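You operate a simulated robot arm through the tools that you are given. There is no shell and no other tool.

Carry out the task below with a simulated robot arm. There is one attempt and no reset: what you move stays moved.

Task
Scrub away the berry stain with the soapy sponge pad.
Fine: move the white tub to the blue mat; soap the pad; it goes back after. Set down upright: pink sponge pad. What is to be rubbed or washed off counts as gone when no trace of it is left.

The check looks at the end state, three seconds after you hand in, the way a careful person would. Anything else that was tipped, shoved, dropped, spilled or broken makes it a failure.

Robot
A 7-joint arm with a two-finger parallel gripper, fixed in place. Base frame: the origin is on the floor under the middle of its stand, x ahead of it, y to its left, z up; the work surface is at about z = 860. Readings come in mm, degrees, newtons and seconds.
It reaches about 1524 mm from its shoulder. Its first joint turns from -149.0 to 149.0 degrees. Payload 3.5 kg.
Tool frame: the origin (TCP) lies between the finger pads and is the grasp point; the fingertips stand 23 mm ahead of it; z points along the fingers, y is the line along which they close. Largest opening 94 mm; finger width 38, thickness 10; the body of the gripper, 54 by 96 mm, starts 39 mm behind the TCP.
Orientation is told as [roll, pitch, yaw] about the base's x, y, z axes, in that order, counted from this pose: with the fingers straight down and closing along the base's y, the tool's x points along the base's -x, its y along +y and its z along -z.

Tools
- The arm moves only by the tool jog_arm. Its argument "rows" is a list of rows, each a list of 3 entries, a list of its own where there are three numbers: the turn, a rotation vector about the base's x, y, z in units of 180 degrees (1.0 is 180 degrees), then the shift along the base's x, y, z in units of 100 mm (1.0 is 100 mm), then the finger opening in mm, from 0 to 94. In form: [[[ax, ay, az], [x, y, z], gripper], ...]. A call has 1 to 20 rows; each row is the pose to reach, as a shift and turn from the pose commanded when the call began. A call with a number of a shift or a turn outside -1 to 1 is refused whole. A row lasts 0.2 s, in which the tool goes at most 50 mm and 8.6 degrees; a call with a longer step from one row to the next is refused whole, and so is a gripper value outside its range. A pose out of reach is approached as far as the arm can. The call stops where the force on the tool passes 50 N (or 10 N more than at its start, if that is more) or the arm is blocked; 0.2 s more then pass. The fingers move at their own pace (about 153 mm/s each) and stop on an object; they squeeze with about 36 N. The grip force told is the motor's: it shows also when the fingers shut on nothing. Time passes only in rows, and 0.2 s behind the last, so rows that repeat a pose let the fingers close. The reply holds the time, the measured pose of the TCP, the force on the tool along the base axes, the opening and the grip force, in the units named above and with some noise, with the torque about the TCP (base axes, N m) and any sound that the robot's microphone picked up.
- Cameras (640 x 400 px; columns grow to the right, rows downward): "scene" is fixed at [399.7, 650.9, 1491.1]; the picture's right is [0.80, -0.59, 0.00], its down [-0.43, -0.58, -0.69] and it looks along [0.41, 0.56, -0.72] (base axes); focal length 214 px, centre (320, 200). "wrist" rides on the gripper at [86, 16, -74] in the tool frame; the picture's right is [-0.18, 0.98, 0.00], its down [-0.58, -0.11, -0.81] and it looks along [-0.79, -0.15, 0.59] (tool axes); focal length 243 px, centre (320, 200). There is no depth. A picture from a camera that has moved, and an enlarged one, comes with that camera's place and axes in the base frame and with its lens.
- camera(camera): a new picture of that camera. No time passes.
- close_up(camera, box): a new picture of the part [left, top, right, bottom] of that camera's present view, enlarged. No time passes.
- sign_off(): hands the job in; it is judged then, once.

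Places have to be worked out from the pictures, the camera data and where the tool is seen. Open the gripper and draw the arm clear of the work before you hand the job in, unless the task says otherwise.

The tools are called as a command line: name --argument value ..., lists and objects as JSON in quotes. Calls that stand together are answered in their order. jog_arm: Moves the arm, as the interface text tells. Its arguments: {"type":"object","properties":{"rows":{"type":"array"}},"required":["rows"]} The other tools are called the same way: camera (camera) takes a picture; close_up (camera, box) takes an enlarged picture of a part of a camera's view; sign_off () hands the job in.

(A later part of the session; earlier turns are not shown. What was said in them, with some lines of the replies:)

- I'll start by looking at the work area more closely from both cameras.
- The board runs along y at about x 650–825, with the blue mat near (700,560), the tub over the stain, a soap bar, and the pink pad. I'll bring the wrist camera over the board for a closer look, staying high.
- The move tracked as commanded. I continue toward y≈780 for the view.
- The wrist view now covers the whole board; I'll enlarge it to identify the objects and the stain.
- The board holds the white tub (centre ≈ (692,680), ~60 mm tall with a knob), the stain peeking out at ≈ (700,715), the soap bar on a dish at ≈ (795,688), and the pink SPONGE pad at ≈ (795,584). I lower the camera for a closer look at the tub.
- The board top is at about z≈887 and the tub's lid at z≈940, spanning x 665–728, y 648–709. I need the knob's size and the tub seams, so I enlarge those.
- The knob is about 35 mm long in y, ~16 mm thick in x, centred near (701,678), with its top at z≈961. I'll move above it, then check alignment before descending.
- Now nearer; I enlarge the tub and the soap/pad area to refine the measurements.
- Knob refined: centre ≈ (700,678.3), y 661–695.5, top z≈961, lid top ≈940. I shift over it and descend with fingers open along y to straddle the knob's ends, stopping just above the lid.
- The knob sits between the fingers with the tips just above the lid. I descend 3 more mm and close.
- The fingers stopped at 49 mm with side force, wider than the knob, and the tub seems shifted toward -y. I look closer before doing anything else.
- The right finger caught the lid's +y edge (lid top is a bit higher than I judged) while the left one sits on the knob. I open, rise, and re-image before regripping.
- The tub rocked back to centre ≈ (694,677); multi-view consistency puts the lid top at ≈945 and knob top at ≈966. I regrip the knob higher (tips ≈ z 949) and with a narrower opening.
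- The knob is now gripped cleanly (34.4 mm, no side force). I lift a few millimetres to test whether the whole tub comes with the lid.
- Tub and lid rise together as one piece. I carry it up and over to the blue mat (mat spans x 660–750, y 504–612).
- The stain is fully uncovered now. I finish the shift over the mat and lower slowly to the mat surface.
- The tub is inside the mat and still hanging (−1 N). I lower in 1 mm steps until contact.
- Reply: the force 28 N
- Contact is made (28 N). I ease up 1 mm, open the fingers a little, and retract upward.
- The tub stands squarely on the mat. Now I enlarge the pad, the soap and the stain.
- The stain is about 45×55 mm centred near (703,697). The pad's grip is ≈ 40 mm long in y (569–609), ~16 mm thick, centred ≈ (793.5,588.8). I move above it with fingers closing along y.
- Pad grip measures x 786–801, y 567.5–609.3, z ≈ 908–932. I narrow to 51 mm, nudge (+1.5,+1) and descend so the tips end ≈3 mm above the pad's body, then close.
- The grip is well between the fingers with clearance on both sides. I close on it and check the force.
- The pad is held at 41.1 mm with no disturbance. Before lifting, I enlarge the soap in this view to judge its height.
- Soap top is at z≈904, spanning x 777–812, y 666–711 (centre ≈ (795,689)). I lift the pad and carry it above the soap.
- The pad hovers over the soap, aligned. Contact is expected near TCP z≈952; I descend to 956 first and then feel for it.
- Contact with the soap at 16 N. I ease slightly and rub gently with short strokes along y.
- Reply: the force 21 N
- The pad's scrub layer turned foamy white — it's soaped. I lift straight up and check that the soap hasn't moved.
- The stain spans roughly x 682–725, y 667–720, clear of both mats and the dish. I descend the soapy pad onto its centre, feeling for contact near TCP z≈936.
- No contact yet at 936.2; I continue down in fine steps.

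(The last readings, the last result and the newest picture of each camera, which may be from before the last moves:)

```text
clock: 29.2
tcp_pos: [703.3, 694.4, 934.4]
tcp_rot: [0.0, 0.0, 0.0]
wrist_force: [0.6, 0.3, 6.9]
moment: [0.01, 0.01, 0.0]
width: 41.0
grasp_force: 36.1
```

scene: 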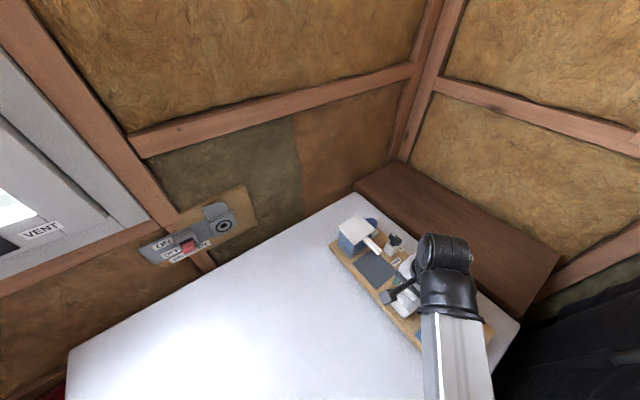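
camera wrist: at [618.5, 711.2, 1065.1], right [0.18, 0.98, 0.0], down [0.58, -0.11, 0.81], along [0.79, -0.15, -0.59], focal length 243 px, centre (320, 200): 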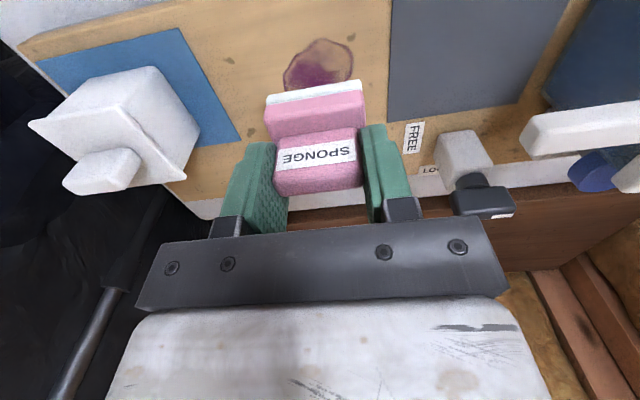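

Light contact (7 N). I press slightly more and scrub with strokes along y across the stain centre.

jog_arm --rows '[[[0, 0, 0], [0, 0, -0.004], 30], [[0, 0, 0], [0, 0.08, -0.004], 30], [[0, 0, 0], [0, 0.16, -0.004], 30], [[0, 0, 0], [0, 0.08, -0.004], 30], [[0, 0, 0], [0, 0, -0.004], 30], [[0, 0, 0], [0, -0.08, -0.004], 30], [[0, 0, 0], [0, -0.16, -0.004], 30], [[0, 0, 0], [0, -0.08, -0.004], 30], [[0, 0, 0], [0, 0, -0.004], 30], [[0, 0, 0], [0, 0.08, -0.004], 30], [[0, 0, 0], [0, 0.16, -0.004], 30], [[0, 0, 0], [0, 0.08, -0.004], 30], [[0, 0, 0], [0, 0, -0.004], 30], [[0, 0, 0], [0, -0.08, -0.004], 30], [[0, 0, 0], [0, -0.16, -0.004], 30], [[0, 0, 0], [0, -0.08, -0.004], 30], [[0, 0, 0], [0, 0, -0.004], 30]]'

camera --camera "wrist"

close_up --camera "wrist" --box '[210, 20, 430, 220]'

```text
clock: 32.8
tcp_pos: [705.2, 692.9, 934.9]
tcp_rot: [-0.1, 0.0, -0.2]
wrist_force: [0.4, -6.5, 7.6]
moment: [-0.26, 0.02, 0.07]
width: 41.2
grasp_force: 36.3
```

```text
taken
camera wrist: at [617.3, 708.4, 1010.1], right [0.19, 0.98, 0.0], down [0.58, -0.11, 0.81], along [0.79, -0.15, -0.59], focal length 243 px, centre (320, 200)
```

wrist: 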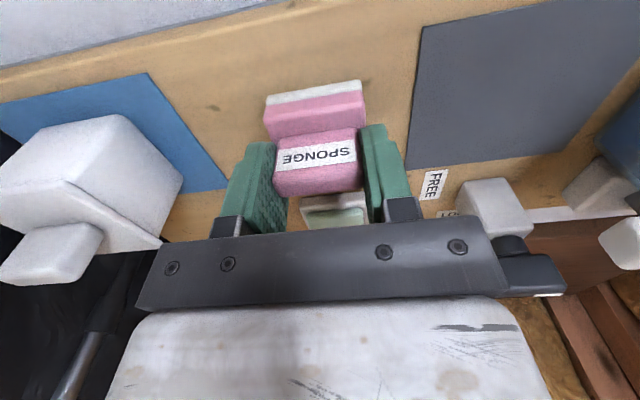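

```text
2.00 times, centred on (320, 120) of wrist
camera zoom: at [617.3, 708.4, 1010.1], right [0.19, 0.98, 0.0], down [0.58, -0.11, 0.81], along [0.79, -0.15, -0.59], focal length 485 px, centre (320, 360)
```

zoom: 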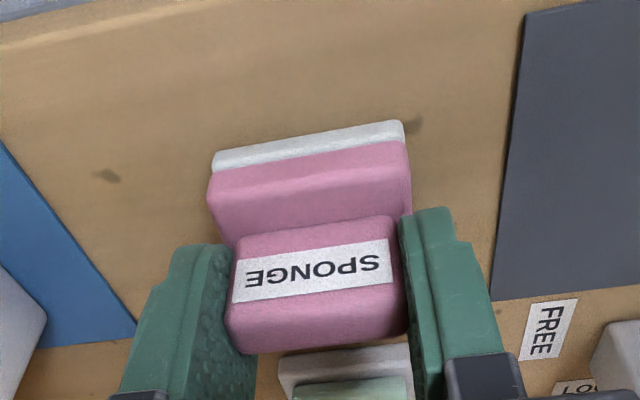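

No stain shows around the pad now. I lift and look beneath for remaining traces.

jog_arm --rows '[[[0, 0, 0], [0, 0, 0.05], 30], [[0, 0, 0], [0, 0, 0.25], 30], [[0, 0, 0], [0, 0, 0.5], 30], [[0, 0, 0], [-0.2, 0, 0.75], 30], [[0, 0, 0], [-0.5, 0, 0.9], 30], [[0, 0, 0], [-0.5, 0, 0.9], 30]]'

camera --camera "wrist"

close_up --camera "wrist" --box '[230, 0, 430, 120]'

```text
clock: 34.2
tcp_pos: [653.5, 693.1, 1023.6]
tcp_rot: [0.1, 0.0, 0.0]
wrist_force: [0.1, 0.2, -0.5]
moment: [0.02, 0.0, 0.0]
width: 40.7
grasp_force: 35.9
```

```text
taken
camera wrist: at [566.6, 708.9, 1099.4], right [0.18, 0.98, 0.0], down [0.58, -0.11, 0.81], along [0.79, -0.15, -0.59], focal length 243 px, centre (320, 200)
```

wrist: 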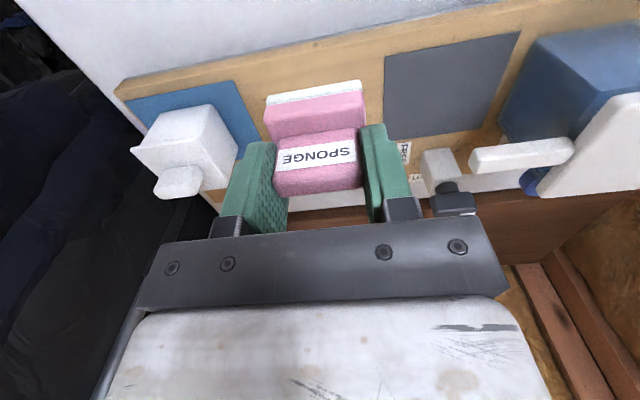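

```text
3.20 times, centred on (330, 60) of wrist
camera zoom: at [566.6, 708.9, 1099.4], right [0.18, 0.98, 0.0], down [0.58, -0.11, 0.81], along [0.79, -0.15, -0.59], focal length 776 px, centre (288, 648)
```

zoom: 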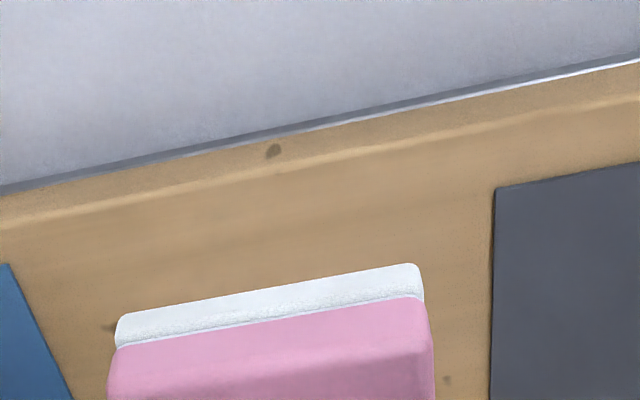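

The pad blocks the view of the spot; I shift up and forward so the spot appears above the pad in the picture.

jog_arm --rows '[[[0, 0, 0], [0.15, 0, 0.15], 30], [[0, 0, 0], [0.4, 0, 0.36], 30], [[0, 0, 0], [0.53, 0, 0.36], 30], [[0, 0, 0], [0.53, 0, 0.36], 30]]'

camera --camera "wrist"

close_up --camera "wrist" --box '[240, 0, 400, 100]'

close_up --camera "scene" --box '[340, 230, 470, 340]'

```text
clock: 35.2
tcp_pos: [707.3, 694.5, 1058.8]
tcp_rot: [0.0, 0.0, -0.1]
wrist_force: [0.1, -0.4, -0.6]
moment: [0.05, -0.04, 0.01]
width: 41.0
grasp_force: 35.3
```

```text
taken
camera wrist: at [620.1, 710.1, 1135.5], right [0.18, 0.98, 0.0], down [0.58, -0.11, 0.81], along [0.79, -0.15, -0.59], focal length 243 px, centre (320, 200)
```

wrist: 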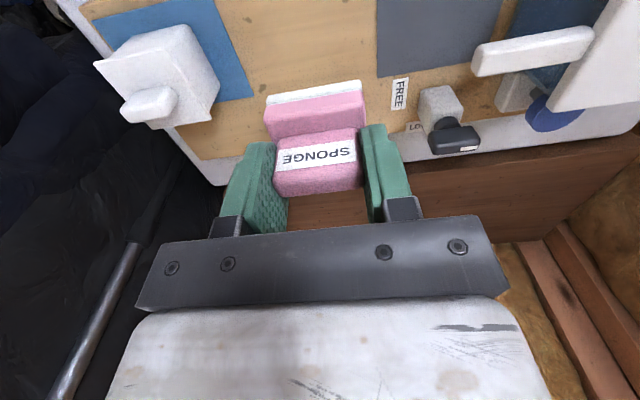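

```text
4.00 times, centred on (320, 50) of wrist
camera zoom: at [620.1, 710.1, 1135.5], right [0.18, 0.98, 0.0], down [0.58, -0.11, 0.81], along [0.79, -0.15, -0.59], focal length 970 px, centre (320, 800)
```

zoom: 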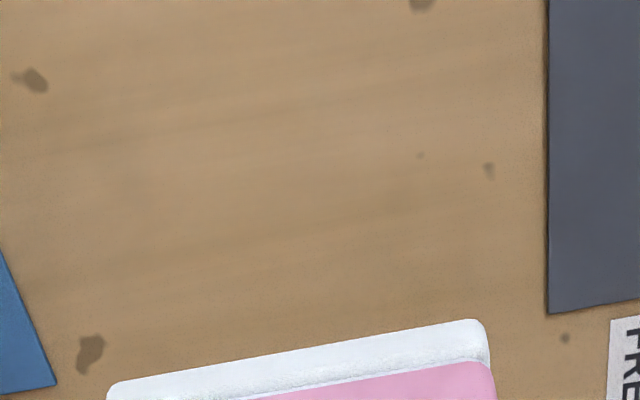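

```text
3.64 times, centred on (405, 285) of scene
camera zoom: at [399.7, 650.9, 1491.1], right [0.8, -0.59, 0.0], down [-0.43, -0.58, -0.69], along [0.41, 0.56, -0.72], focal length 780 px, centre (11, -109)
```

zoom: 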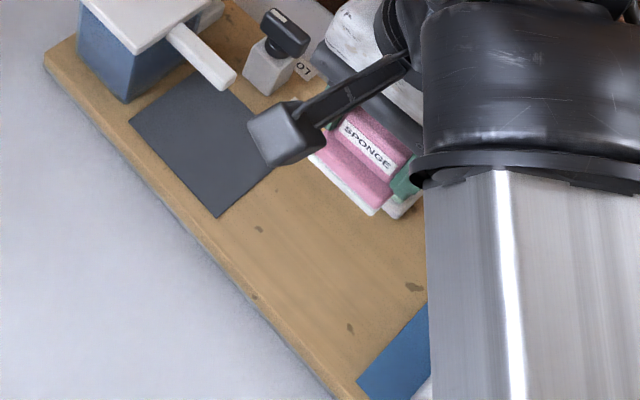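

The stain looks gone; there's one tiny faint dot near (713,715) that I want to inspect closely, and I look for residue in the enlarged area.

close_up --camera "wrist" --box '[325, 15, 375, 55]'

close_up --camera "wrist" --box '[265, 0, 345, 50]'

```text
10.00 times, centred on (350, 35) of wrist
camera zoom: at [620.1, 710.1, 1135.5], right [0.18, 0.98, 0.0], down [0.58, -0.11, 0.81], along [0.79, -0.15, -0.59], focal length 2426 px, centre (20, 1850)
```

zoom: 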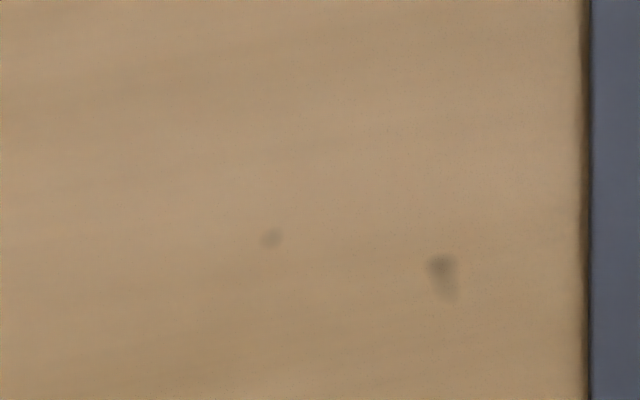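

```text
8.00 times, centred on (305, 25) of wrist
camera zoom: at [620.1, 710.1, 1135.5], right [0.18, 0.98, 0.0], down [0.58, -0.11, 0.81], along [0.79, -0.15, -0.59], focal length 1941 px, centre (440, 1600)
```

zoom: 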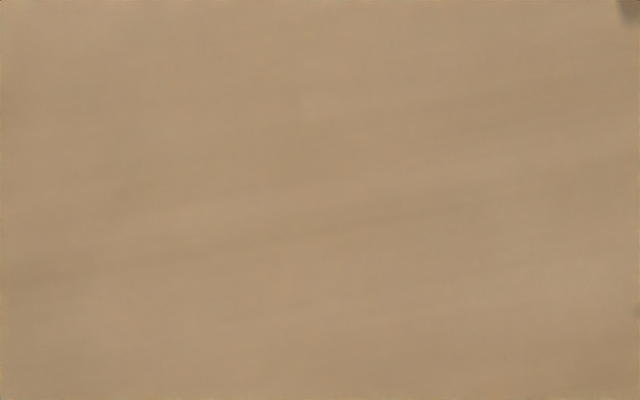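

Those dots are ordinary wood knots; the stain itself is gone. For safety I'll make one more pass at two x offsets to cover the stain's edges, so I descend again.

jog_arm --rows '[[[0, 0, 0], [-0.13, 0, -0.25], 30], [[0, 0, 0], [-0.13, 0, -0.6], 30], [[0, 0, 0], [-0.13, 0, -0.9], 30], [[0, 0, 0], [-0.13, 0, -1.0], 30], [[0, 0, 0], [-0.13, 0, -1.0], 30]]'

jog_arm --rows '[[[0, 0, 0], [0, 0, -0.15], 30], [[0, 0, 0], [0, 0, -0.23], 30], [[0, 0, 0], [0, 0, -0.25], 30], [[0, 0, 0], [0, 0, -0.257], 30], [[0, 0, 0], [0, 0, -0.257], 30]]'

```text
clock: 36.4
tcp_pos: [692.8, 695.0, 960.2]
tcp_rot: [0.0, -0.1, 0.0]
wrist_force: [-0.3, 0.3, 0.2]
moment: [0.02, 0.0, 0.0]
width: 40.8
grasp_force: 35.5
```

```text
clock: 37.6
tcp_pos: [694.7, 694.8, 934.5]
tcp_rot: [0.0, 0.0, 0.1]
wrist_force: [-0.7, 0.9, 7.1]
moment: [0.01, -0.03, 0.01]
width: 41.0
grasp_force: 36.1
```

In contact at 7 N on the near-x edge. I stroke along y here, then step across to the far-x edge and stroke there too.

jog_arm --rows '[[[0, 0, 0], [0, 0.08, -0.004], 30], [[0, 0, 0], [0, 0.16, -0.004], 30], [[0, 0, 0], [0, 0.08, -0.004], 30], [[0, 0, 0], [0, 0, -0.004], 30], [[0, 0, 0], [0, -0.08, -0.004], 30], [[0, 0, 0], [0, -0.16, -0.004], 30], [[0, 0, 0], [0.06, -0.16, -0.004], 30], [[0, 0, 0], [0.12, -0.16, -0.004], 30], [[0, 0, 0], [0.12, -0.08, -0.004], 30], [[0, 0, 0], [0.12, 0, -0.004], 30], [[0, 0, 0], [0.12, 0.08, -0.004], 30], [[0, 0, 0], [0.12, 0.16, -0.004], 30], [[0, 0, 0], [0.18, 0.16, -0.004], 30], [[0, 0, 0], [0.24, 0.16, -0.004], 30], [[0, 0, 0], [0.24, 0.08, -0.004], 30], [[0, 0, 0], [0.24, 0, -0.004], 30], [[0, 0, 0], [0.24, -0.08, -0.004], 30], [[0, 0, 0], [0.24, -0.16, -0.004], 30], [[0, 0, 0], [0.24, -0.08, -0.004], 30], [[0, 0, 0], [0.24, 0, -0.004], 30]]'

close_up --camera "wrist" --box '[210, 20, 430, 220]'

```text
clock: 41.8
tcp_pos: [719.2, 692.6, 935.1]
tcp_rot: [-0.1, 0.0, -0.1]
wrist_force: [1.4, -10.2, 12.1]
moment: [-0.34, 0.0, 0.04]
width: 40.9
grasp_force: 36.3
```

```text
2.00 times, centred on (320, 120) of wrist
camera zoom: at [631.1, 708.5, 1009.8], right [0.19, 0.98, 0.0], down [0.58, -0.11, 0.81], along [0.79, -0.15, -0.59], focal length 485 px, centre (320, 360)
```

zoom: 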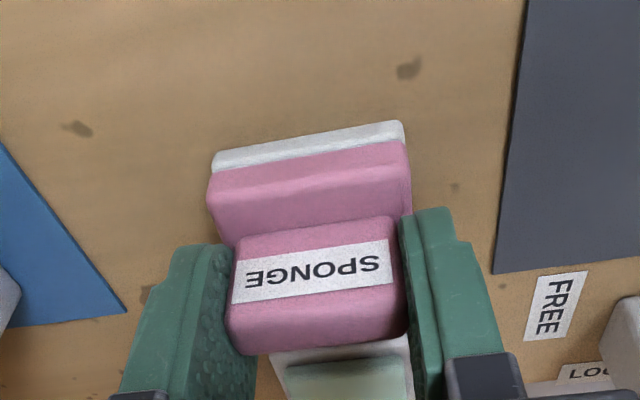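

No trace visible around the pad. I lift and carry the pad back toward its original spot (TCP ≈ (794.4,589.4)), going +x first to keep clear of the tub.

jog_arm --rows '[[[0, 0, 0], [0, 0, 0.05], 30], [[0, 0, 0], [0, 0, 0.25], 30], [[0, 0, 0], [0.0, 0, 0.55], 30], [[0, 0, 0], [0.3, 0, 0.7], 30], [[0, 0, 0], [0.65, 0, 0.7], 30], [[0, 0, 0], [0.765, -0.15, 0.7], 30], [[0, 0, 0], [0.765, -0.5, 0.7], 30], [[0, 0, 0], [0.765, -0.85, 0.7], 30], [[0, 0, 0], [0.765, -0.85, 0.7], 30]]'

camera --camera "wrist"

close_up --camera "scene" --box '[320, 200, 510, 390]'

```text
clock: 43.8
tcp_pos: [793.9, 608.1, 1003.7]
tcp_rot: [0.0, 0.0, 0.0]
wrist_force: [-0.2, 0.0, -1.3]
moment: [0.0, -0.01, 0.0]
width: 41.1
grasp_force: 36.0
```

```text
taken
camera wrist: at [707.0, 623.8, 1079.5], right [0.18, 0.98, 0.0], down [0.58, -0.11, 0.81], along [0.79, -0.15, -0.59], focal length 243 px, centre (320, 200)
```

wrist: 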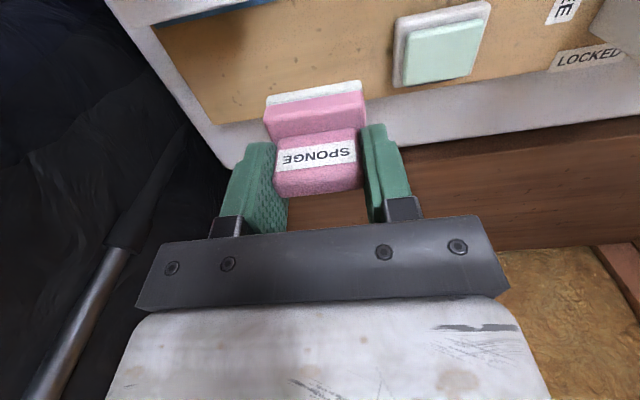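

```text
2.11 times, centred on (415, 295) of scene
camera zoom: at [399.7, 650.9, 1491.1], right [0.8, -0.59, 0.0], down [-0.43, -0.58, -0.69], along [0.41, 0.56, -0.72], focal length 452 px, centre (120, 0)
```

zoom: 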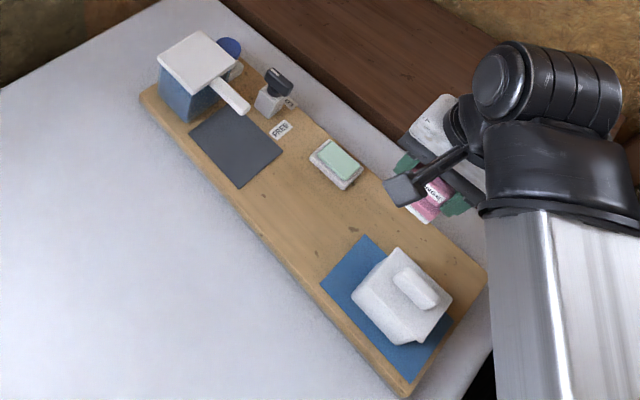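

From the scene view the stain is gone, the soap is where it was, and the tub stands on the blue mat. I move the last 20 mm in y and lower the pad toward its original spot.

jog_arm --rows '[[[0, 0, 0], [0, -0.2, -0.1], 30], [[0, 0, 0], [0, -0.2, -0.35], 30], [[0, 0, 0], [0, -0.2, -0.55], 30], [[0, 0, 0], [0, -0.2, -0.65], 30], [[0, 0, 0], [0, -0.2, -0.68], 30], [[0, 0, 0], [0, -0.2, -0.68], 30]]'

close_up --camera "wrist" --box '[230, 80, 410, 220]'

close_up --camera "scene" --box '[370, 250, 450, 330]'

```text
clock: 45.2
tcp_pos: [794.8, 589.7, 935.4]
tcp_rot: [0.0, 0.0, 0.0]
wrist_force: [0.3, 0.1, -0.8]
moment: [0.02, -0.02, 0.02]
width: 40.9
grasp_force: 36.1
```

```text
2.86 times, centred on (320, 150) of wrist
camera zoom: at [707.8, 604.5, 1011.4], right [0.18, 0.98, 0.0], down [0.58, -0.11, 0.81], along [0.79, -0.15, -0.59], focal length 693 px, centre (320, 343)
```

zoom: 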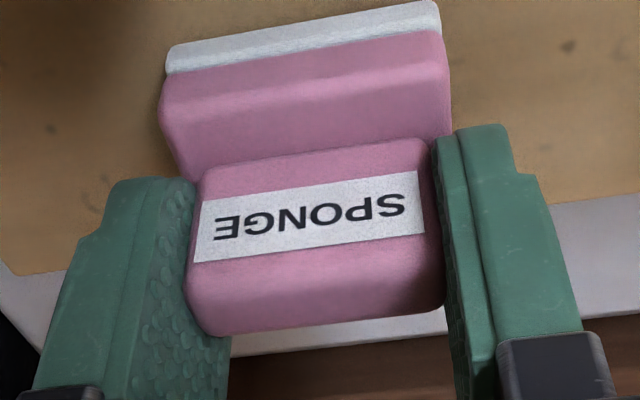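

```text
5.00 times, centred on (410, 290) of scene
camera zoom: at [399.7, 650.9, 1491.1], right [0.8, -0.59, 0.0], down [-0.43, -0.58, -0.69], along [0.41, 0.56, -0.72], focal length 1072 px, centre (-130, -250)
```

zoom: 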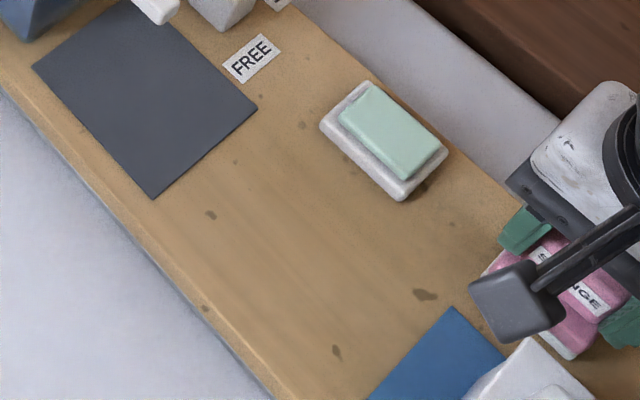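

The cleaned spot shows no trace, and the pad is back over its original place. I lower the last ~1.5 mm to contact.

jog_arm --rows '[[[0, 0, 0], [0, 0, -0.007], 30], [[0, 0, 0], [0, 0, -0.014], 30], [[0, 0, 0], [0, 0, -0.014], 30]]'

```text
clock: 46.0
tcp_pos: [794.7, 588.8, 934.7]
tcp_rot: [0.0, 0.0, -0.1]
wrist_force: [-0.9, -0.9, -0.1]
moment: [-0.01, -0.01, 0.05]
width: 40.7
grasp_force: 35.7
```

Just about touching; a fraction more to confirm contact.

jog_arm --rows '[[[0, 0, 0], [0, 0, -0.004], 30], [[0, 0, 0], [0, 0, -0.004], 30]]'

```text
clock: 46.6
tcp_pos: [795.2, 589.8, 934.1]
tcp_rot: [0.0, 0.0, 0.0]
wrist_force: [0.8, -0.1, 3.7]
moment: [-0.01, -0.05, 0.02]
width: 40.8
grasp_force: 35.7
```

The pad rests on the board (≈4 N). I open the fingers and withdraw straight up.

jog_arm --rows '[[[0, 0, 0], [0, 0, 0], 46], [[0, 0, 0], [0, 0, 0], 52], [[0, 0, 0], [0, 0, 0], 52], [[0, 0, 0], [0, 0, 0.1], 52], [[0, 0, 0], [0, 0, 0.3], 52], [[0, 0, 0], [0, 0, 0.6], 60], [[0, 0, 0], [0, 0, 1.0], 60], [[0, 0, 0], [0, 0, 1.0], 60]]'

camera --camera "wrist"

camera --camera "scene"

```text
clock: 48.4
tcp_pos: [795.3, 590.3, 1033.6]
tcp_rot: [0.0, 0.0, 0.0]
wrist_force: [-0.1, -0.6, -0.9]
moment: [0.0, 0.01, -0.02]
width: 59.7
grasp_force: 0.0
```

```text
taken
camera wrist: at [708.0, 605.7, 1109.2], right [0.18, 0.98, 0.0], down [0.58, -0.11, 0.81], along [0.79, -0.15, -0.59], focal length 243 px, centre (320, 200)
```

wrist: 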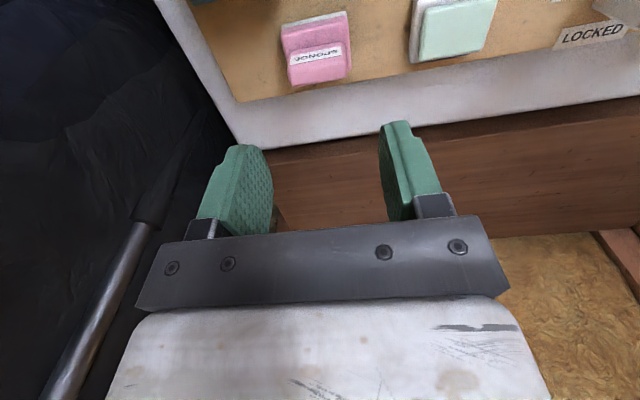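

```text
taken
```

scene: 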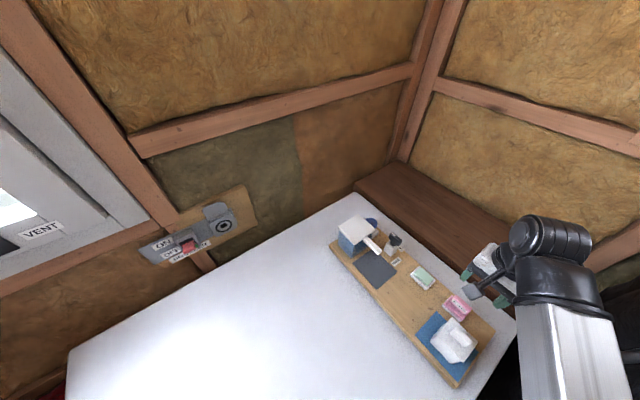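

The pad stands upright where it was. I raise the arm and draw it back away from the board.

jog_arm --rows '[[[0, 0, 0], [0, 0, 0.4], 80], [[0, 0, 0], [-0.1, 0.1, 0.8], 90], [[0, 0, 0], [-0.4, 0.3, 1.0], 90], [[0, 0, 0], [-0.7, 0.6, 1.0], 90], [[0, 0, 0], [-1.0, 0.9, 1.0], 90], [[0, 0, 0], [-1.0, 0.9, 1.0], 90]]'

jog_arm --rows '[[[0, 0, 0], [-0.3, 0.3, 0.2], 90], [[0, 0, 0], [-0.6, 0.6, 0.4], 90], [[0, 0, 0], [-0.9, 0.9, 0.6], 90], [[0, 0, 0], [-1.0, 1.0, 0.8], 90], [[0, 0, 0], [-1.0, 1.0, 0.8], 90]]'

jog_arm --rows '[[[0, 0, 0], [-0.2, 0.33, 0], 90], [[0, 0, 0], [-0.4, 0.66, 0], 90], [[0, 0, 0], [-0.6, 1.0, 0], 90], [[0, 0, 0], [-0.6, 1.0, 0], 90]]'

camera --camera "wrist"

close_up --camera "scene" --box '[320, 200, 510, 390]'

```text
clock: 49.8
tcp_pos: [694.9, 679.3, 1134.2]
tcp_rot: [0.1, 0.1, 0.0]
wrist_force: [0.8, 0.3, 0.0]
moment: [0.0, 0.0, 0.02]
width: 90.2
grasp_force: 0.1
```

```text
clock: 51.0
tcp_pos: [596.0, 779.8, 1215.6]
tcp_rot: [0.0, 0.0, 0.0]
wrist_force: [0.0, -0.5, 0.3]
moment: [-0.02, -0.01, -0.03]
width: 90.1
grasp_force: 0.0
```

```text
clock: 52.0
tcp_pos: [534.7, 878.0, 1213.4]
tcp_rot: [0.0, 0.1, -0.1]
wrist_force: [-0.1, -0.8, 0.3]
moment: [0.0, 0.03, 0.0]
width: 90.1
grasp_force: 0.1
```

```text
taken
camera wrist: at [447.1, 894.1, 1289.7], right [0.18, 0.98, 0.0], down [0.58, -0.11, 0.81], along [0.79, -0.15, -0.59], focal length 243 px, centre (320, 200)
```

wrist: 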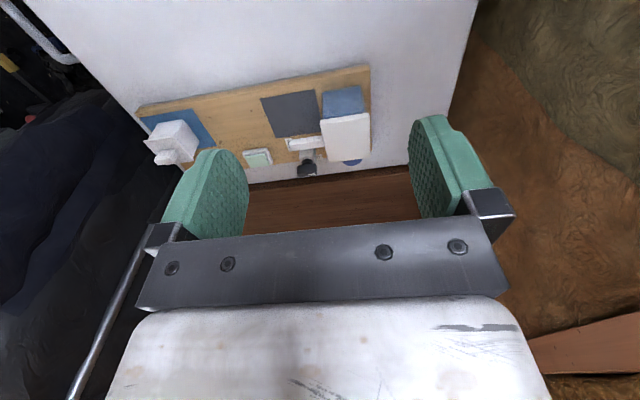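

```text
2.11 times, centred on (415, 295) of scene
camera zoom: at [399.7, 650.9, 1491.1], right [0.8, -0.59, 0.0], down [-0.43, -0.58, -0.69], along [0.41, 0.56, -0.72], focal length 452 px, centre (120, 0)
```

zoom: 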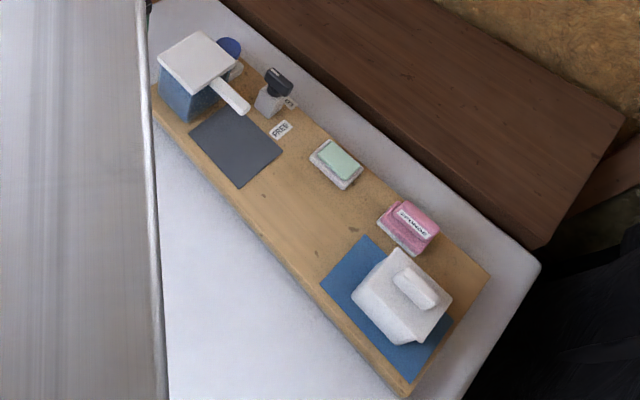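

The final view shows no trace of the stain. The tub is on the blue mat, the pad is upright at its original place, the soap hasn't moved, and the open gripper is clear of the board. I read "it goes back after" as the pad, so the tub stays on the mat, and I hand the job in.

sign_off

```text
The job is handed in.
```

I scrubbed the berry stain off with the soapy pad and handed the job in. The close-ups I took afterwards show no trace of it. I don't have the check's result yet.

- **Tub:** It's upright on the blue mat. My first grip on the knob caught the lid edge, which rocked the tub and shifted it a couple of millimetres. It settled back, and I gripped it again and carried it over without trouble.
- **Sponge pad:** I soaped it on the green bar and scrubbed two passes over the stain. It's back upright in its original spot, to within about 1 mm.
- **Everything else:** The soap dish and the other items look unmoved. The arm is drawn back with the gripper open.

"It goes back after" could mean either the pad or the tub. I took it as the pad, so the tub is still on the blue mat. If you meant the tub, that part is not done.
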